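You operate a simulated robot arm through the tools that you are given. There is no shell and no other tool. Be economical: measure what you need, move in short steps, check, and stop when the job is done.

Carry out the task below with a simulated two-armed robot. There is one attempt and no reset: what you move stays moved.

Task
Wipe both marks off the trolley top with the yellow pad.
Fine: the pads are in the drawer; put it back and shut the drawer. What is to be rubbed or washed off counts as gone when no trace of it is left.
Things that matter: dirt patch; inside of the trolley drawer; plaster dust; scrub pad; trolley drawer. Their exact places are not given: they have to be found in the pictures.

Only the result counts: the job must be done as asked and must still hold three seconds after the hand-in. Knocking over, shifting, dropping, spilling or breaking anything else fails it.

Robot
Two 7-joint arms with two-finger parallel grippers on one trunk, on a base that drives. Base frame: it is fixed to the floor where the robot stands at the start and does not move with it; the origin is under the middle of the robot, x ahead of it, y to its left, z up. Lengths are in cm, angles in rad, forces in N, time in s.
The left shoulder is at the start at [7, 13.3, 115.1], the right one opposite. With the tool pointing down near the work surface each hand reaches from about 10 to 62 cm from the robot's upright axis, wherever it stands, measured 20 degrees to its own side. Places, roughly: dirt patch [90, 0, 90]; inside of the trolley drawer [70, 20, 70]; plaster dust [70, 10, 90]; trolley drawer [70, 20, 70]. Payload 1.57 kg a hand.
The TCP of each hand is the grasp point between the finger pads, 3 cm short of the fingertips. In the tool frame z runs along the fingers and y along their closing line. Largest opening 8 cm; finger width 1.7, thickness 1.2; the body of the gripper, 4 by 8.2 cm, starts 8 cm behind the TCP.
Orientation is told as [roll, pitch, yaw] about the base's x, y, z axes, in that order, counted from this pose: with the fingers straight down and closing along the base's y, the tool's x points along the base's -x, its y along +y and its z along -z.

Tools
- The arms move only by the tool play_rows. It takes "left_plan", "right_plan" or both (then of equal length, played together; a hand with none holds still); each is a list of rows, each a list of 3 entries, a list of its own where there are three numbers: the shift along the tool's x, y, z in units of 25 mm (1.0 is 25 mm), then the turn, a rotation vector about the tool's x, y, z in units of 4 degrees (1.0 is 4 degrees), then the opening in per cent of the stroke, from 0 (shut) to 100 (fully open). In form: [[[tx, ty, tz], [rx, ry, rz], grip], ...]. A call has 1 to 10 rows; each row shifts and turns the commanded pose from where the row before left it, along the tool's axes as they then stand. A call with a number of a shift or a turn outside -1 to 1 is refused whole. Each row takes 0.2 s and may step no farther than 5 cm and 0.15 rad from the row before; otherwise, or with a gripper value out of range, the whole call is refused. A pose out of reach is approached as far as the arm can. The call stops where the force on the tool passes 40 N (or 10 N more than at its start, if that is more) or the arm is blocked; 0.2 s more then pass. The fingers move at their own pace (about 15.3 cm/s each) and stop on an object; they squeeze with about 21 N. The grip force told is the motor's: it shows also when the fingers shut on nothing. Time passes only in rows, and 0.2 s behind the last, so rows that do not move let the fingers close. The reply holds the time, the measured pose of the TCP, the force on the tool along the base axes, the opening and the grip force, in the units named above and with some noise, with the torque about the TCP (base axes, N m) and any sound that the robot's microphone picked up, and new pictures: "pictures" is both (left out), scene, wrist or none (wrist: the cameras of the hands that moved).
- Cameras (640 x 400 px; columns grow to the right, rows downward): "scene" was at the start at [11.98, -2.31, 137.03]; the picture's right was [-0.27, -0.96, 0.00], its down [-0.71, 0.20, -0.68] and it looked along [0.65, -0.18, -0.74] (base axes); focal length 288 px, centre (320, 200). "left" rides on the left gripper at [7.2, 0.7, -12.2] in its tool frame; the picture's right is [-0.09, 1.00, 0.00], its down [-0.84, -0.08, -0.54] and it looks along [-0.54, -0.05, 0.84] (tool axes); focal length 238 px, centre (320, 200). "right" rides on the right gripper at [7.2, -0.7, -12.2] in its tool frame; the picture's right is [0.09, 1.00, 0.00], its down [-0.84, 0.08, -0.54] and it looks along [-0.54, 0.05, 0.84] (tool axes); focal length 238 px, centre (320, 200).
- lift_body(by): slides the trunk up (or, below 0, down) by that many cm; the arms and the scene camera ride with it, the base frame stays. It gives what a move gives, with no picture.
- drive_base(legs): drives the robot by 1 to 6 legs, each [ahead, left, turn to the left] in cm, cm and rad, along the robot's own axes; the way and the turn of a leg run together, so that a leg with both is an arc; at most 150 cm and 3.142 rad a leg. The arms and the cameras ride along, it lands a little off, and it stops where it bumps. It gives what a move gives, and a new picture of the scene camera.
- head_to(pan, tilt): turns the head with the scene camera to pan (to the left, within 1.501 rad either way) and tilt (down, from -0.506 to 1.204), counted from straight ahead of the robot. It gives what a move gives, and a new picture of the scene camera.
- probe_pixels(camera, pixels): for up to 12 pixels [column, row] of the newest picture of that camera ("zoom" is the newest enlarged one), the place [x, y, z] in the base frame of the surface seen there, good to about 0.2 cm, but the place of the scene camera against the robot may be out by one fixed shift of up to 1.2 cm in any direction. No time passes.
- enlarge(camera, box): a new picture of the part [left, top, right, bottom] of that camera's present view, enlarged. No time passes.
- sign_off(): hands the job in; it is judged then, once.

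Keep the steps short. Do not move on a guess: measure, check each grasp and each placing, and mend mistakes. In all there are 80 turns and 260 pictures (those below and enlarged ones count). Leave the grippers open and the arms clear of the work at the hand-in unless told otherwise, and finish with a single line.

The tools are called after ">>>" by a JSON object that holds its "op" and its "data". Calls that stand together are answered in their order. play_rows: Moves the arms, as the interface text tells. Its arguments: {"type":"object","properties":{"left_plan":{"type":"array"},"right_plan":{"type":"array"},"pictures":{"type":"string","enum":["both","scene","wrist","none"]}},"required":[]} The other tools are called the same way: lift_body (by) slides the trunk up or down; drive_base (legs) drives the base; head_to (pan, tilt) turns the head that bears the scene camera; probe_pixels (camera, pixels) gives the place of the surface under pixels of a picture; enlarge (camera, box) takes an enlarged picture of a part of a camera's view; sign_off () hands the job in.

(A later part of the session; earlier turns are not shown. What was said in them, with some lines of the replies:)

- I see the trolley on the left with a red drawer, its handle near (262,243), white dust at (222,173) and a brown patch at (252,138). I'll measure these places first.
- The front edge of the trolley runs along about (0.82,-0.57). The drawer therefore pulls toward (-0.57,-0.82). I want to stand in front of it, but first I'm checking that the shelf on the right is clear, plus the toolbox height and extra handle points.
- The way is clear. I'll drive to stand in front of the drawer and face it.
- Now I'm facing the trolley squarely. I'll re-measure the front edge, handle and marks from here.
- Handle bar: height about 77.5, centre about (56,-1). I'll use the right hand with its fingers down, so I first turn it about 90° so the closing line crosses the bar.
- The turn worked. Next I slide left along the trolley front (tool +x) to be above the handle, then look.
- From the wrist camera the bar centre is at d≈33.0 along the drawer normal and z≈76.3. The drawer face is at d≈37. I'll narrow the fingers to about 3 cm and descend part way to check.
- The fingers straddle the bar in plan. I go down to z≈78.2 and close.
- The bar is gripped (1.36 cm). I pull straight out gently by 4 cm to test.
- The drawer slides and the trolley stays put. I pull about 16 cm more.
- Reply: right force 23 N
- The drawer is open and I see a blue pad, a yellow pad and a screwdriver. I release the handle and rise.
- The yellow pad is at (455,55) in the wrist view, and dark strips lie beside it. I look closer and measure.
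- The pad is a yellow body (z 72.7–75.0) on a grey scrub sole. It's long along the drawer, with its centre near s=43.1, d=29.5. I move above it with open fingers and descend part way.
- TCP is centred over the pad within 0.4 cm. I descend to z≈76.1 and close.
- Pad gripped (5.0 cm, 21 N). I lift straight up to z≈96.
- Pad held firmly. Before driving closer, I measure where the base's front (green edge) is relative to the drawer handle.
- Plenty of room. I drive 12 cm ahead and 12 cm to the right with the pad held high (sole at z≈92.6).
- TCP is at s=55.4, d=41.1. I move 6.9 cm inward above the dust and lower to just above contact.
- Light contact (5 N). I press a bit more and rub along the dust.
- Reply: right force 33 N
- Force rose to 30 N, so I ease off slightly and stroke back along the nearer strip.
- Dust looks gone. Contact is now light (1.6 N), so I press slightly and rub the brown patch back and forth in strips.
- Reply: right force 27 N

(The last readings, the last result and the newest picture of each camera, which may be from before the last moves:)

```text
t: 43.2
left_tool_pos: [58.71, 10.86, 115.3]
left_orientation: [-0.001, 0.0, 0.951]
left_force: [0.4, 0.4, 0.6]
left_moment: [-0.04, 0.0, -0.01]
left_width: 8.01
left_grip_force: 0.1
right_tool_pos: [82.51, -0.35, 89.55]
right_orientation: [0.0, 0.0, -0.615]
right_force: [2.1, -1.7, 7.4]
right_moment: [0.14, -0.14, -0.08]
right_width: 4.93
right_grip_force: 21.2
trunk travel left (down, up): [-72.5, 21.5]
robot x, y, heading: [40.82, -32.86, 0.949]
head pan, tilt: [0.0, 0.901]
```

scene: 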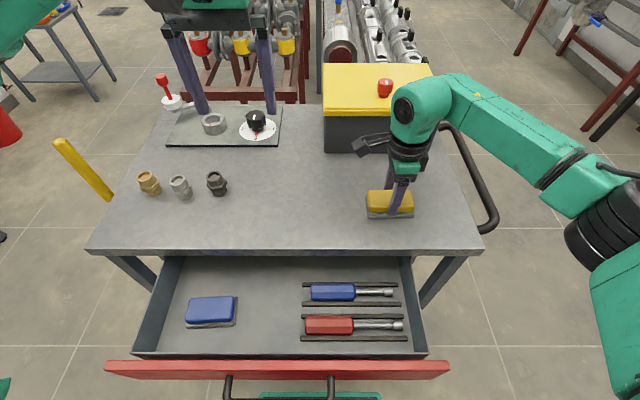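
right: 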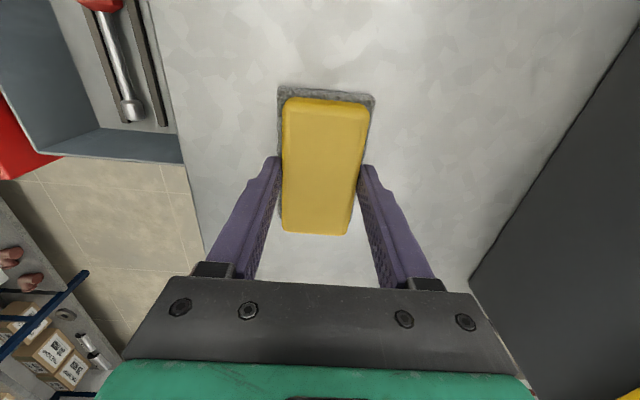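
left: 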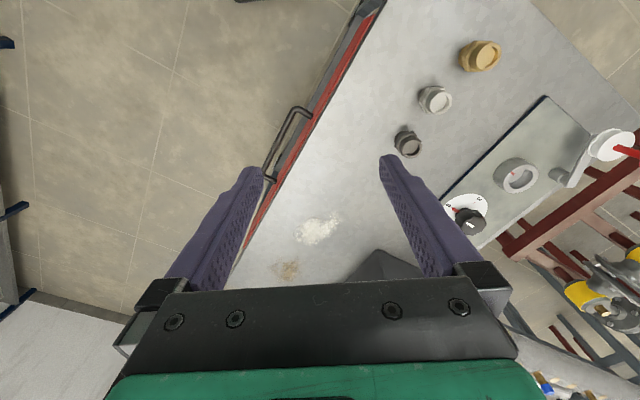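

Both areas look clean. I lift off and inspect enlarged.

>>> {"op": "play_rows", "data": {"right_plan": [[[0, 0, -0.5], [0, 0, 0], 0], [[0, 0, -1], [0, 0, 0], 0], [[0, 0, -1], [0, 0, 0], 0], [[0, -1, -0.7], [0, 0, 0], 0], [[0, -1, 0], [0, 0, 0], 0], [[0, -1, 0], [0, 0, 0], 0], [[0, -1, 0], [0, 0, 0], 0], [[0, -1, 0], [0, 0, 0], 0]], "pictures": "both"}}

>>> {"op": "enlarge", "data": {"camera": "scene", "box": [270, 130, 490, 260]}}

>>> {"op": "enlarge", "data": {"camera": "right", "box": [360, 0, 640, 300]}}

```text
t: 45.0
left_tool_pos: [58.74, 10.87, 115.43]
left_orientation: [0.0, 0.0, 0.951]
left_force: [-1.1, -0.6, -0.2]
left_moment: [0.02, 0.02, 0.0]
left_width: 7.98
left_grip_force: 0.1
right_tool_pos: [75.14, -10.51, 97.61]
right_orientation: [-0.001, 0.001, -0.616]
right_force: [-0.8, 0.2, 0.1]
right_moment: [0.0, -0.04, 0.0]
right_width: 4.9
right_grip_force: 20.6
trunk travel left (down, up): [-72.5, 21.5]
robot x, y, heading: [40.72, -32.66, 0.954]
head pan, tilt: [0.0, 0.901]
```

scene: 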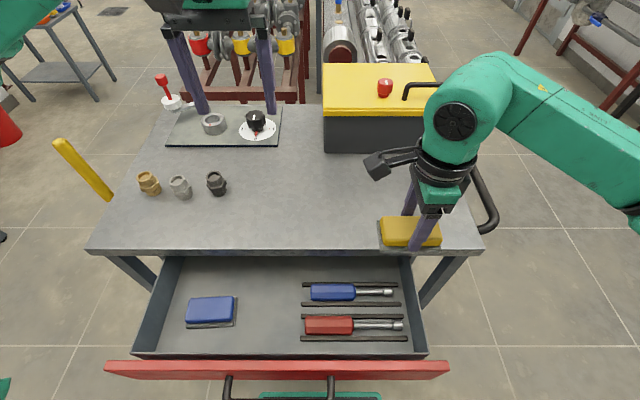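
right: 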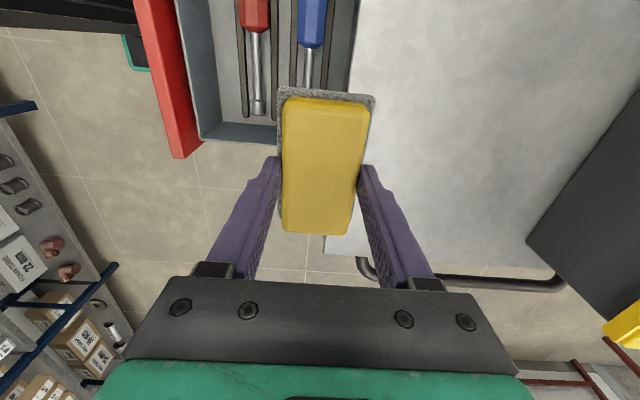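

```text
2.91 times, centred on (380, 195) of scene
```

zoom: 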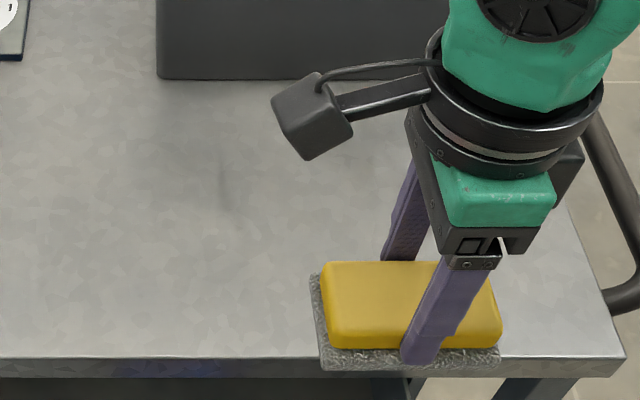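

```text
1.33 times, centred on (500, 150) of right
```

zoom: 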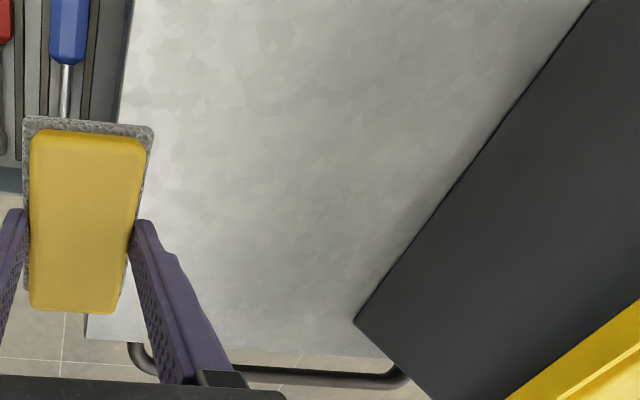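

Wrist view shows clean metal. I drive back to the earlier stance.

>>> {"op": "drive_base", "data": {"legs": [[-12, 12, 0]]}}

>>> {"op": "enlarge", "data": {"camera": "scene", "box": [340, 110, 520, 210]}}

```text
t: 46.4
left_tool_pos: [42.46, 8.21, 115.3]
left_orientation: [0.002, 0.001, 0.951]
left_force: [0.2, -0.2, -0.3]
left_moment: [0.0, 0.03, 0.0]
left_width: 8.0
left_grip_force: 0.0
right_tool_pos: [58.76, -13.13, 97.52]
right_orientation: [-0.002, 0.001, -0.617]
right_force: [-0.5, -0.2, -0.9]
right_moment: [0.01, -0.01, 0.02]
right_width: 4.92
right_grip_force: 21.3
trunk travel left (down, up): [-72.5, 21.5]
robot x, y, heading: [24.34, -35.86, 0.946]
head pan, tilt: [0.0, 0.901]
```

scene: 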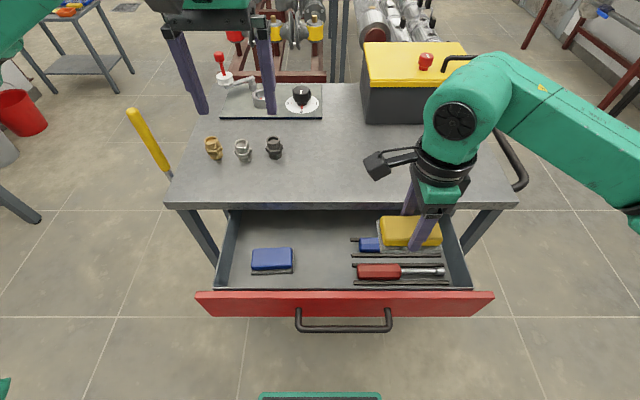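

```text
3.56 times, centred on (430, 160) of scene
```

zoom: 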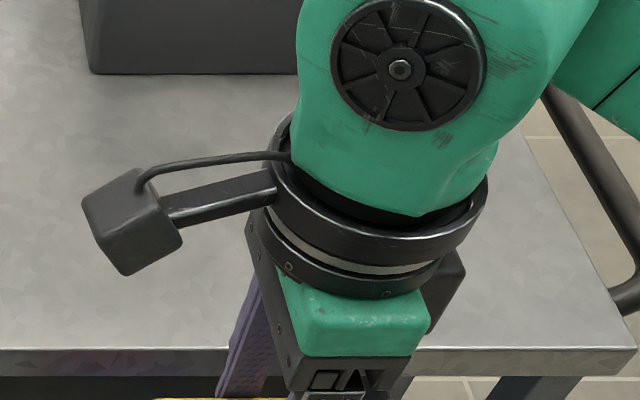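

I move above the pad's old place (s=43.4, d=29.6).

>>> {"op": "play_rows", "data": {"right_plan": [[[0.81, 0.43, 0], [0, 0, 0], 0], [[0.81, 0.43, 0], [0, 0, 0], 0], [[0.81, 0.43, 0], [0, 0, 0], 0], [[0.81, 0.43, 0], [0, 0, 0], 0], [[0.81, 0.43, 0], [0, 0, 0], 0], [[0.81, 0.43, 0], [0, 0, 0], 0], [[0, 0, 1], [0, 0, 0], 0], [[0, 0, 1], [0, 0, 0], 0]], "pictures": "both"}}

>>> {"op": "enlarge", "data": {"camera": "scene", "box": [340, 110, 520, 210]}}

```text
t: 48.2
left_tool_pos: [42.34, 8.13, 115.35]
left_orientation: [-0.001, 0.002, 0.952]
left_force: [-0.3, 0.9, -0.5]
left_moment: [-0.01, 0.01, 0.0]
left_width: 8.02
left_grip_force: 0.0
right_tool_pos: [52.29, -0.81, 92.66]
right_orientation: [-0.001, -0.001, -0.617]
right_force: [-0.6, -0.1, -0.6]
right_moment: [-0.03, -0.04, 0.01]
right_width: 4.93
right_grip_force: 21.0
trunk travel left (down, up): [-72.5, 21.5]
robot x, y, heading: [24.58, -35.39, 0.954]
head pan, tilt: [0.0, 0.901]
```

scene: 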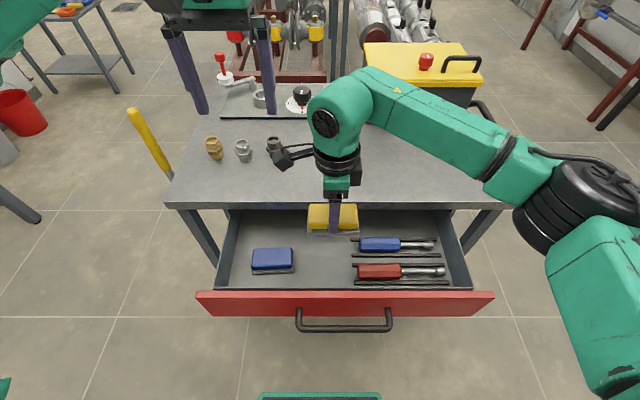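
right: 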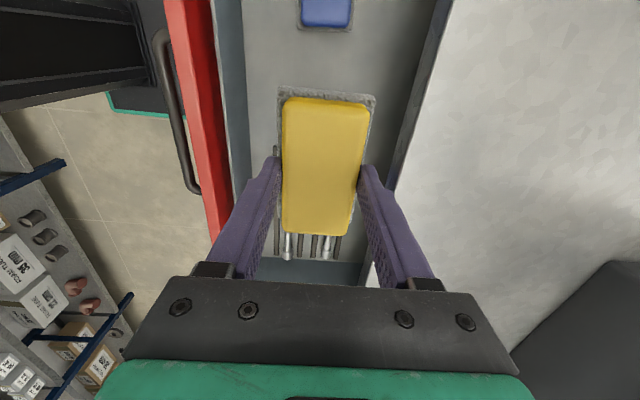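

```text
3.56 times, centred on (430, 160) of scene
```

zoom: 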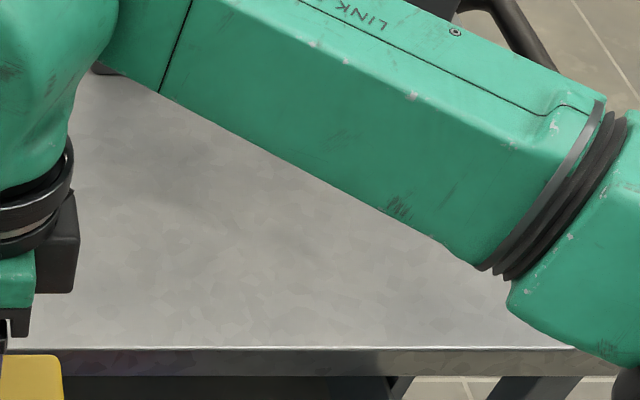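

Position matches the original spot. I lower gently to z≈76.2.

>>> {"op": "play_rows", "data": {"right_plan": [[[0, 0, 1], [0, 0, 0], 0], [[0, 0, 1], [0, 0, 0], 0], [[0, 0, 1], [0, 0, 0], 0], [[0, 0, 1], [0, 0, 0], 0], [[0, 0, 1], [0, 0, 0], 0], [[0, 0, 1], [0, 0, 0], 0], [[0, 0, 0.3], [0, 0, 0], 0], [[0, 0, 0.1], [0, 0, 0], 0], [[0, 0, 0.1], [0, 0, 0], 0]], "pictures": "wrist"}}

```text
t: 50.2
left_tool_pos: [42.04, 8.11, 115.3]
left_orientation: [-0.002, 0.001, 0.951]
left_force: [-0.3, 0.2, -0.6]
left_moment: [0.03, 0.0, 0.02]
left_width: 8.0
left_grip_force: 0.1
right_tool_pos: [52.31, -0.9, 76.39]
right_orientation: [0.001, 0.001, -0.615]
right_force: [-0.6, 4.0, 11.9]
right_moment: [-0.39, -0.34, 0.08]
right_width: 4.92
right_grip_force: 20.9
trunk travel left (down, up): [-72.5, 21.5]
robot x, y, heading: [24.3, -35.77, 0.948]
head pan, tilt: [0.0, 0.901]
```

right: 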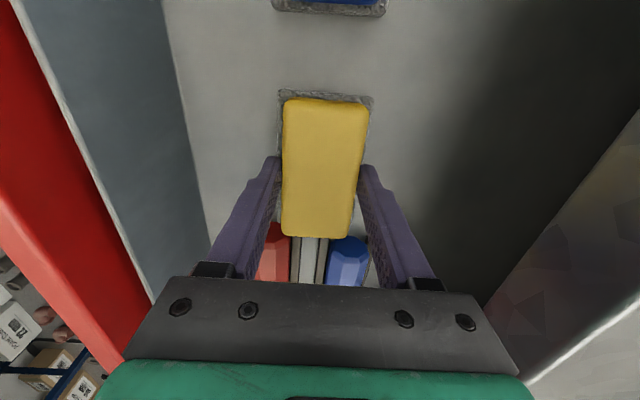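

The pad is on the drawer floor (12 N contact). I release and rise.

>>> {"op": "play_rows", "data": {"right_plan": [[[0, 0, -0.08], [0, 0, 0], 90], [[0, 0, 0], [0, 0, 0], 90], [[0, 0, 0], [0, 0, 0], 90], [[0, 0, -0.7], [0, 0, 0], 90], [[0, 0, -1], [0, 0, 0], 90], [[0, 0, -1], [0, 0, 0], 90], [[0, 0, -1], [0, 0, 0], 90], [[0, 0, -1], [0, 0, 0], 90], [[0, 0, -1], [0, 0, 0], 90], [[0, 0, -1], [0, 0, 0], 90]], "pictures": "both"}}

```text
t: 52.4
left_tool_pos: [42.2, 8.11, 115.28]
left_orientation: [0.0, 0.001, 0.951]
left_force: [-0.8, -0.4, 0.2]
left_moment: [0.0, -0.01, 0.01]
left_width: 8.01
left_grip_force: 0.0
right_tool_pos: [52.51, -1.14, 93.28]
right_orientation: [0.001, 0.0, -0.616]
right_force: [-0.1, -0.5, -0.7]
right_moment: [0.02, -0.03, -0.02]
right_width: 7.23
right_grip_force: 0.0
trunk travel left (down, up): [-72.5, 21.5]
robot x, y, heading: [24.57, -35.6, 0.952]
head pan, tilt: [0.0, 0.901]
```

scene: 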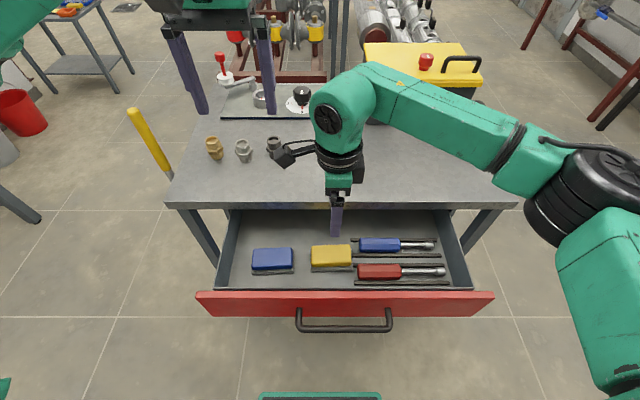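
right: 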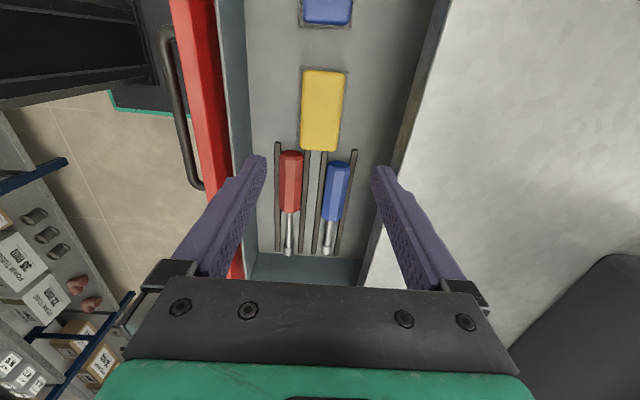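

The pad is back in its place. Next I go above the handle again with the fingers set to 3 cm.

>>> {"op": "play_rows", "data": {"right_plan": [[[-0.12, -0.95, 0], [0, 0, 0], 37], [[-0.12, -0.95, 0], [0, 0, 0], 37], [[-0.12, -0.95, 0], [0, 0, 0], 37], [[-0.12, -0.95, 0], [0, 0, 0], 37], [[-0.12, -0.95, 0], [0, 0, 0], 37], [[-0.12, -0.95, 0], [0, 0, 0], 37], [[-0.1, -0.95, 0], [0, 0, 0], 37]], "pictures": "both"}}

>>> {"op": "enlarge", "data": {"camera": "scene", "box": [340, 110, 520, 210]}}

```text
t: 54.0
left_tool_pos: [42.21, 8.05, 115.28]
left_orientation: [0.001, 0.0, 0.951]
left_force: [-0.8, 0.1, -0.2]
left_moment: [0.02, -0.02, -0.01]
left_width: 8.02
left_grip_force: 0.0
right_tool_pos: [44.34, -15.95, 93.46]
right_orientation: [-0.001, -0.002, -0.616]
right_force: [0.4, 0.8, 0.1]
right_moment: [-0.02, -0.02, 0.01]
right_width: 2.95
right_grip_force: 0.1
trunk travel left (down, up): [-72.5, 21.5]
robot x, y, heading: [24.19, -35.59, 0.952]
head pan, tilt: [0.0, 0.901]
```

scene: 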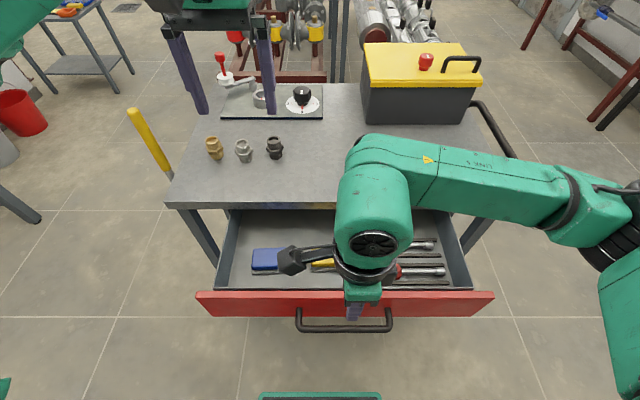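
right: 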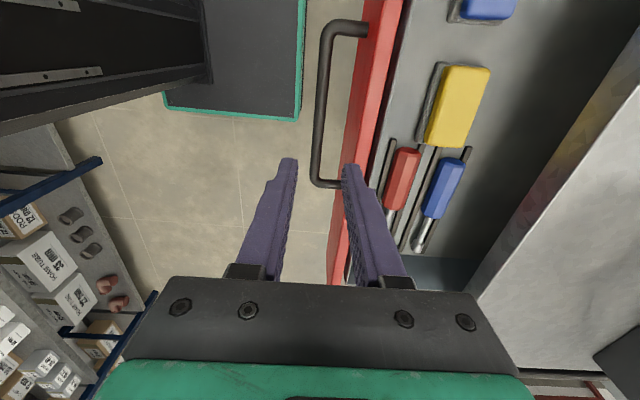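

```text
3.56 times, centred on (430, 160) of scene
```

zoom: 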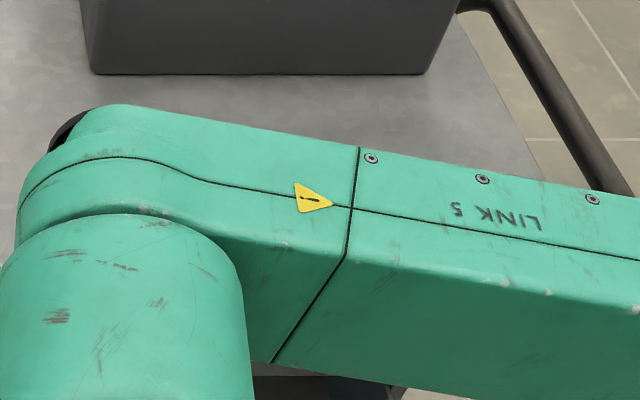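

>>> {"op": "probe_pixels", "data": {"camera": "right", "pixels": [[325, 60], [320, 100], [317, 140], [318, 165]]}}

```text
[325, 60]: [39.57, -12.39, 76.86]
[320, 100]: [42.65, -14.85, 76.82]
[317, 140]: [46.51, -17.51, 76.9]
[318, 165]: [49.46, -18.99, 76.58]
```

The bar is at d≈12.55 and TCP is right above it. I descend to z≈78.2 and grip.

>>> {"op": "play_rows", "data": {"right_plan": [[[0, 0, 1], [0, 0, 0], 37], [[0, 0, 1], [0, 0, 0], 37], [[0, 0, 1], [0, 0, 0], 37], [[0, 0, 1], [0, 0, 0], 37], [[0, 0, 1], [0, 0, 0], 37], [[0, 0, 1], [0, 0, 0], 37], [[0, 0, 0.08], [0, 0, 0], 0], [[0, 0, 0], [0, 0, 0], 0], [[0, 0, 0], [0, 0, 0], 0]], "pictures": "wrist"}}

```text
t: 56.0
left_tool_pos: [42.23, 7.88, 115.49]
left_orientation: [0.0, -0.002, 0.952]
left_force: [-0.3, -0.7, 0.0]
left_moment: [0.0, -0.03, 0.0]
left_width: 8.02
left_grip_force: 0.1
right_tool_pos: [44.35, -15.97, 78.21]
right_orientation: [0.003, 0.002, -0.617]
right_force: [5.4, -2.3, 27.2]
right_moment: [-0.04, -0.11, 0.11]
right_width: 1.4
right_grip_force: 30.1
trunk travel left (down, up): [-72.5, 21.5]
robot x, y, heading: [24.1, -35.59, 0.946]
head pan, tilt: [0.0, 0.901]
```

right: 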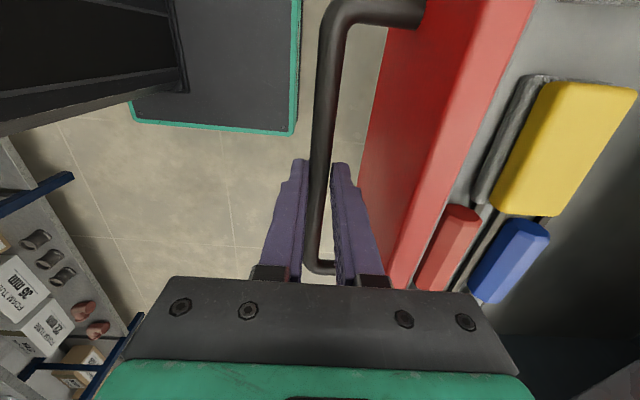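

Gripped. I push the drawer in (easing 1 mm up to relieve the vertical force).

>>> {"op": "play_rows", "data": {"right_plan": [[[0, 0.3, -0.06], [0, 0, 0], 0], [[0, 0.7, 0], [0, 0, 0], 0], [[0, 0.8, 0], [0, 0, 0], 0], [[0, 0.8, 0], [0, 0, 0], 0], [[0, 0.8, 0], [0, 0, 0], 0], [[0, 0.8, 0], [0, 0, 0], 0], [[0, 0.8, 0], [0, 0, 0], 0], [[0, 0.8, 0], [0, 0, 0], 0], [[0, 0.8, 0], [0, 0, 0], 0], [[0, 0.7, 0], [0, 0, 0], 0]], "pictures": "both"}}

```text
t: 58.2
left_tool_pos: [42.23, 8.32, 115.21]
left_orientation: [0.001, 0.003, 0.95]
left_force: [1.5, 0.0, -0.2]
left_moment: [0.01, 0.01, 0.04]
left_width: 8.01
left_grip_force: 0.0
right_tool_pos: [55.26, -0.76, 78.17]
right_orientation: [-0.001, -0.002, -0.617]
right_force: [-1.3, 1.4, -9.8]
right_moment: [-0.39, -0.36, 0.03]
right_width: 1.36
right_grip_force: 29.6
trunk travel left (down, up): [-72.5, 21.5]
robot x, y, heading: [24.59, -35.93, 0.951]
head pan, tilt: [0.0, 0.901]
```

scene: 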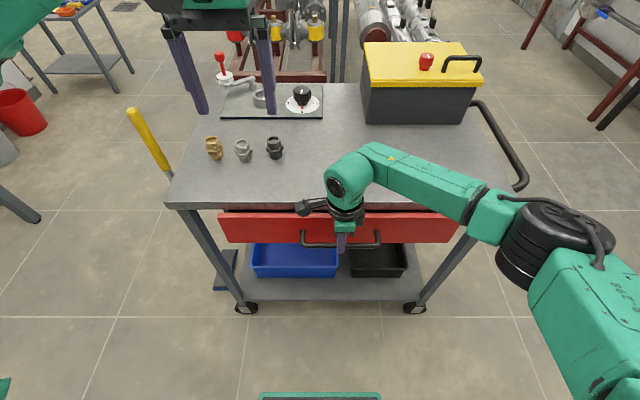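
right: 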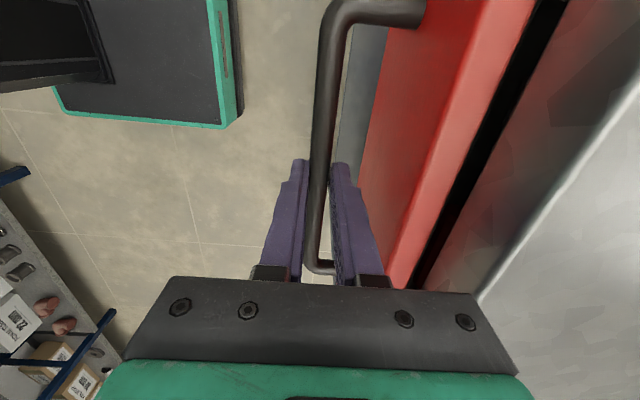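

About 1.7 cm still to go. I push in small steps until it stops.

>>> {"op": "play_rows", "data": {"right_plan": [[[0, 0.2, 0], [0, 0, 0], 0], [[0, 0.2, 0], [0, 0, 0], 0], [[0, 0.2, 0], [0, 0, 0], 0], [[0, 0.1, 0], [0, 0, 0], 0], [[0, 0.05, 0], [0, 0, 0], 0], [[0, 0.05, 0], [0, 0, 0], 0]], "pictures": "both"}}

```text
t: 59.6
left_tool_pos: [42.25, 7.95, 115.37]
left_orientation: [0.001, -0.003, 0.951]
left_force: [1.0, 0.1, -0.8]
left_moment: [0.01, 0.0, 0.02]
left_width: 8.01
left_grip_force: 0.1
right_tool_pos: [56.19, 0.6, 78.21]
right_orientation: [-0.002, 0.0, -0.616]
right_force: [-4.7, -13.3, -5.7]
right_moment: [-0.1, 0.42, 0.01]
right_width: 1.35
right_grip_force: 29.6
trunk travel left (down, up): [-72.5, 21.5]
robot x, y, heading: [24.5, -35.82, 0.945]
head pan, tilt: [0.0, 0.901]
```

scene: 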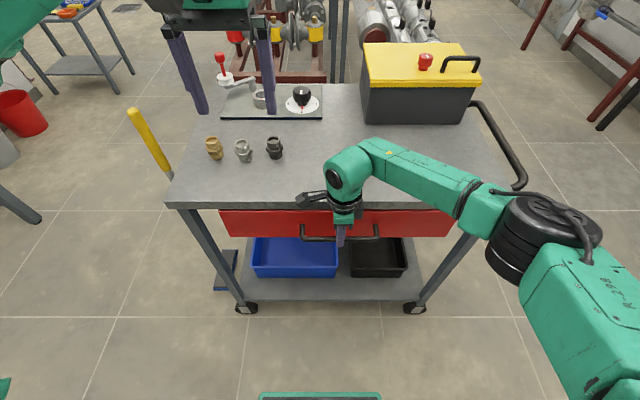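
right: 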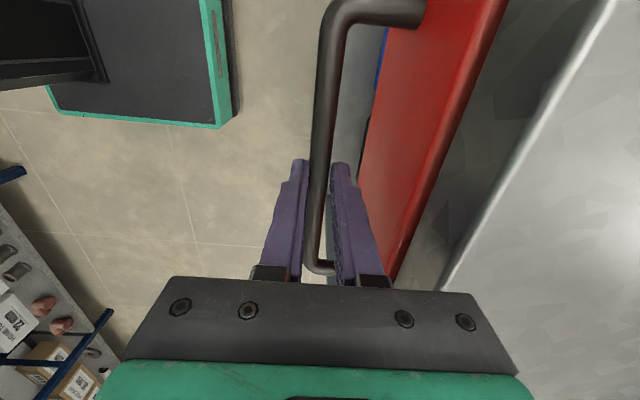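

The drawer is back at its original place and pushing back with 14 N, so it has reached the stop. I release and rise straight up.

>>> {"op": "play_rows", "data": {"right_plan": [[[0, 0, 0], [0, 0, 0], 37], [[0, 0, 0], [0, 0, 0], 37], [[0, 0, -1], [0, 0, 0], 37], [[0, 0, -1], [0, 0, 0], 37], [[0, 0, -1], [0, 0, 0], 37], [[0, 0, -1], [0, 0, 0], 37], [[0, 0, -1], [0, 0, 0], 37], [[0, 0, -1], [0, 0, 0], 37], [[0, 0, -1], [0, 0, 0], 37], [[0, 0, -1], [0, 0, 0], 37]], "pictures": "none"}}

>>> {"op": "play_rows", "data": {"right_plan": [[[-0.6, -1, -0.5], [0, 0, 0], 100], [[-0.6, -1, -0.5], [0, 0, 0], 100], [[-0.6, -1, -0.5], [0, 0, 0], 100], [[-0.6, -1, -0.5], [0, 0, 0], 100], [[-1, -0.5, -0.5], [0, 0, 0], 100], [[-1, 0, 0], [0, 0, 0], 100], [[-1, 0, 0], [0, 0, 0], 100], [[-1, 0, 0], [0, 0, 0], 100]], "pictures": "both"}}

>>> {"op": "enlarge", "data": {"camera": "scene", "box": [300, 100, 540, 260]}}

```text
t: 61.8
left_tool_pos: [42.19, 8.14, 115.38]
left_orientation: [0.001, -0.001, 0.951]
left_force: [-1.2, -0.6, -0.3]
left_moment: [-0.02, 0.02, -0.02]
left_width: 8.02
left_grip_force: 0.0
right_tool_pos: [56.36, 0.58, 98.46]
right_orientation: [-0.001, 0.0, -0.615]
right_force: [-0.6, -0.3, 0.3]
right_moment: [0.0, -0.01, 0.04]
right_width: 2.95
right_grip_force: 0.0
trunk travel left (down, up): [-72.5, 21.5]
robot x, y, heading: [24.23, -35.68, 0.95]
head pan, tilt: [0.0, 0.901]
```

```text
t: 63.6
left_tool_pos: [42.22, 7.94, 115.32]
left_orientation: [0.0, 0.001, 0.952]
left_force: [0.3, 0.7, -0.3]
left_moment: [0.0, 0.05, 0.01]
left_width: 8.01
left_grip_force: 0.0
right_tool_pos: [62.9, -17.93, 104.65]
right_orientation: [-0.001, 0.001, -0.616]
right_force: [-0.3, -0.1, -0.1]
right_moment: [0.01, 0.04, -0.02]
right_width: 8.0
right_grip_force: 0.0
trunk travel left (down, up): [-72.5, 21.5]
robot x, y, heading: [24.71, -35.51, 0.952]
head pan, tilt: [0.0, 0.901]
```

scene: 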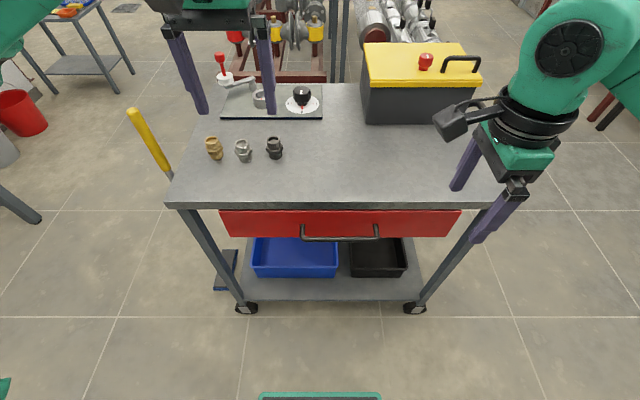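
right: 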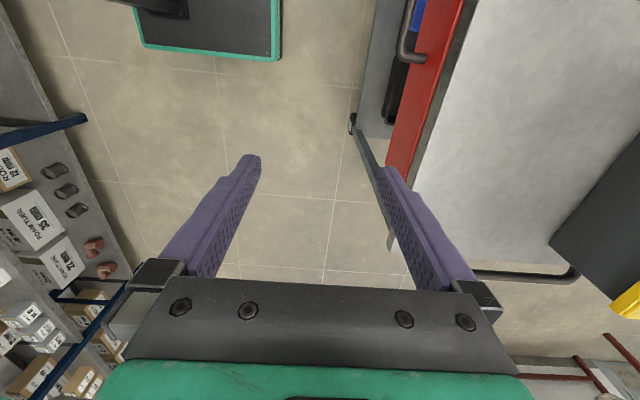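

```text
2.50 times, centred on (420, 180) of scene
```

zoom: 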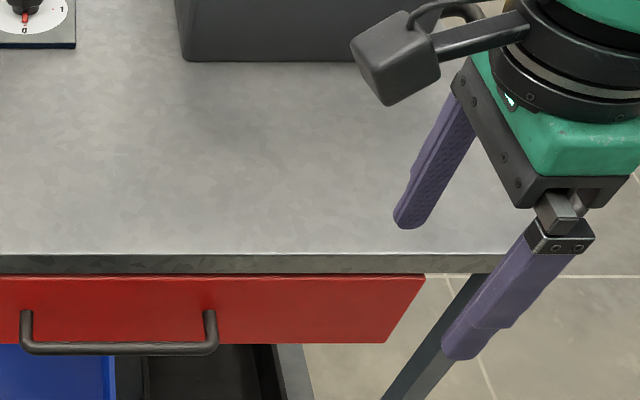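

The top looks clean and the drawer looks shut. Last check: drawer face position and an enlarged view of the mark areas.

>>> {"op": "probe_pixels", "data": {"camera": "scene", "pixels": [[240, 225], [448, 222], [341, 239], [322, 239], [360, 238], [190, 205], [345, 206]]}}

>>> {"op": "enlarge", "data": {"camera": "scene", "box": [330, 130, 470, 210]}}

>>> {"op": "enlarge", "data": {"camera": "right", "box": [400, 0, 640, 280]}}

```text
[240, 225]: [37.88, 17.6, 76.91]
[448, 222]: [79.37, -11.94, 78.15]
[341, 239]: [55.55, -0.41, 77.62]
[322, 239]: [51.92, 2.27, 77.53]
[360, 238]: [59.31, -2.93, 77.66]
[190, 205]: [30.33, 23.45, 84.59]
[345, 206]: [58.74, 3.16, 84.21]
```

```text
4.57 times, centred on (400, 170) of scene
```

zoom: 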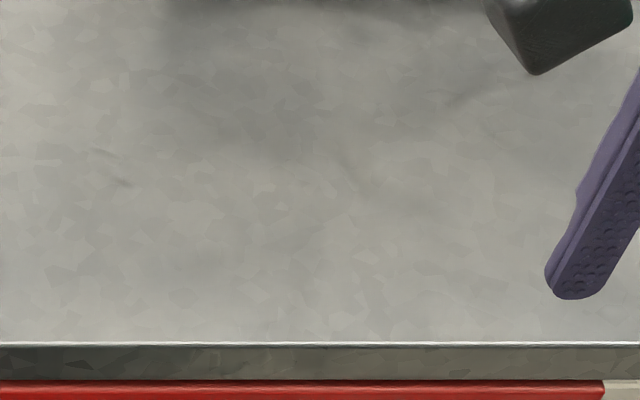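

```text
1.43 times, centred on (520, 140) of right
```

zoom: 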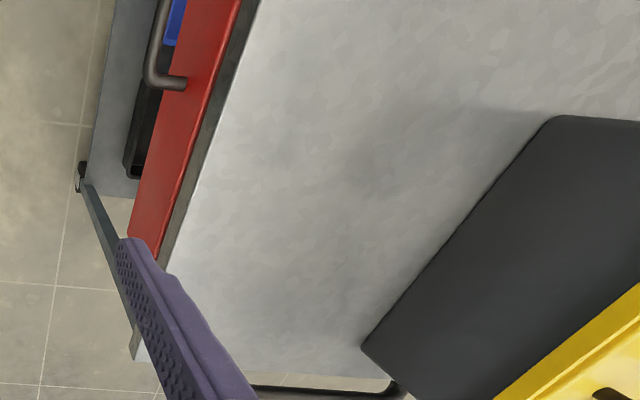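

The drawer face is at the same depth as at the start (36.2). I see small dark streaks near scene (354,167), so I take a tighter look.

>>> {"op": "enlarge", "data": {"camera": "scene", "box": [335, 145, 395, 185]}}

>>> {"op": "enlarge", "data": {"camera": "scene", "box": [395, 145, 455, 185]}}

>>> {"op": "enlarge", "data": {"camera": "left", "box": [160, 0, 640, 300]}}

```text
10.00 times, centred on (365, 165) of scene
```

zoom: 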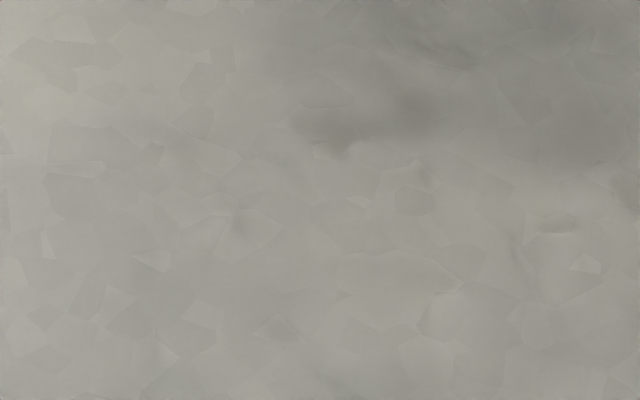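

```text
10.00 times, centred on (425, 165) of scene
```

zoom: 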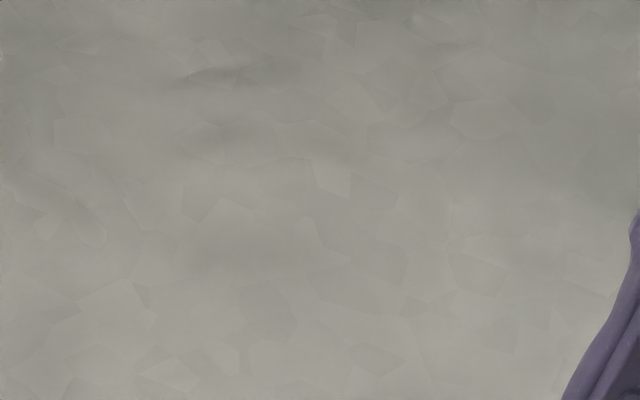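

```text
1.33 times, centred on (400, 150) of left
```

zoom: 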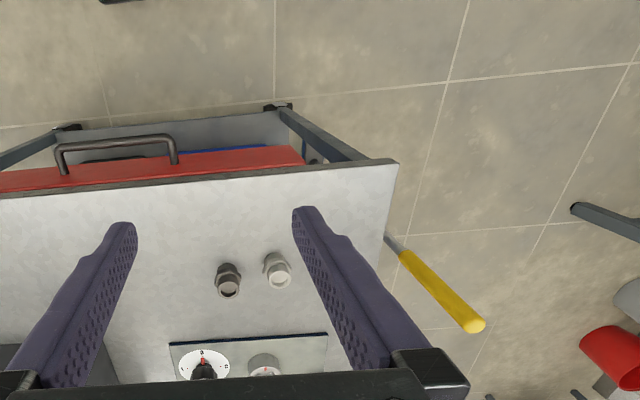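

That's only rendering mottling, since it differs between zooms. I move the right arm a bit farther away for one unobstructed look at the brown-patch area.

>>> {"op": "play_rows", "data": {"right_plan": [[[-1, 0, -0.5], [0, 0, 0], 100], [[-1, 0, -0.5], [0, 0, 0], 100], [[-1, 0, -0.5], [0, 0, 0], 100], [[-1, 0, 0], [0, 0, 0], 100]], "pictures": "scene"}}

>>> {"op": "enlarge", "data": {"camera": "scene", "box": [340, 130, 500, 210]}}

```text
t: 64.6
left_tool_pos: [42.25, 7.96, 115.38]
left_orientation: [0.001, -0.002, 0.95]
left_force: [0.2, -0.5, -0.2]
left_moment: [0.01, 0.0, 0.01]
left_width: 8.0
left_grip_force: 0.0
right_tool_pos: [71.04, -23.65, 108.12]
right_orientation: [0.001, 0.001, -0.616]
right_force: [0.0, 0.1, 0.8]
right_moment: [0.01, 0.0, -0.02]
right_width: 7.99
right_grip_force: 0.0
trunk travel left (down, up): [-72.5, 21.5]
robot x, y, heading: [24.42, -35.56, 0.955]
head pan, tilt: [0.0, 0.901]
```

scene: 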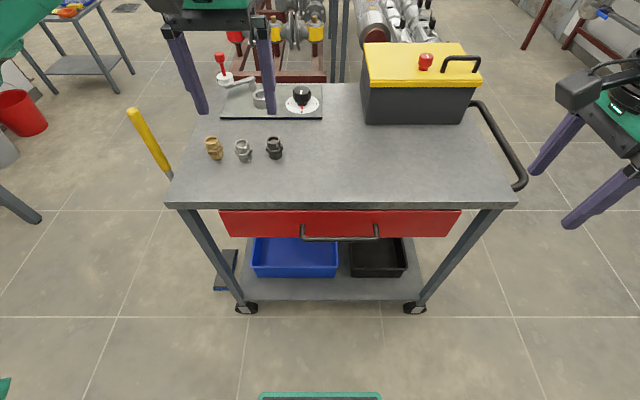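

```text
4.00 times, centred on (420, 170) of scene
```

zoom: 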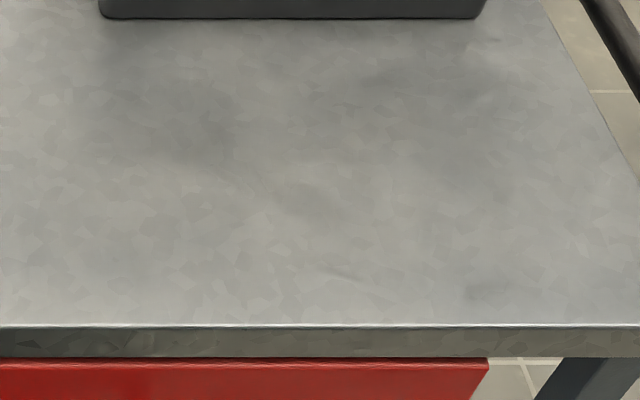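

The top is clean, the pad is back in the drawer, the drawer is shut, and both grippers are open and clear. I hand in.

>>> {"op": "sign_off", "data": {}}

```text
The job is handed in.
```

Both marks are wiped off the trolley top with no trace visible, the yellow pad is back in its place in the drawer, and the drawer is shut.
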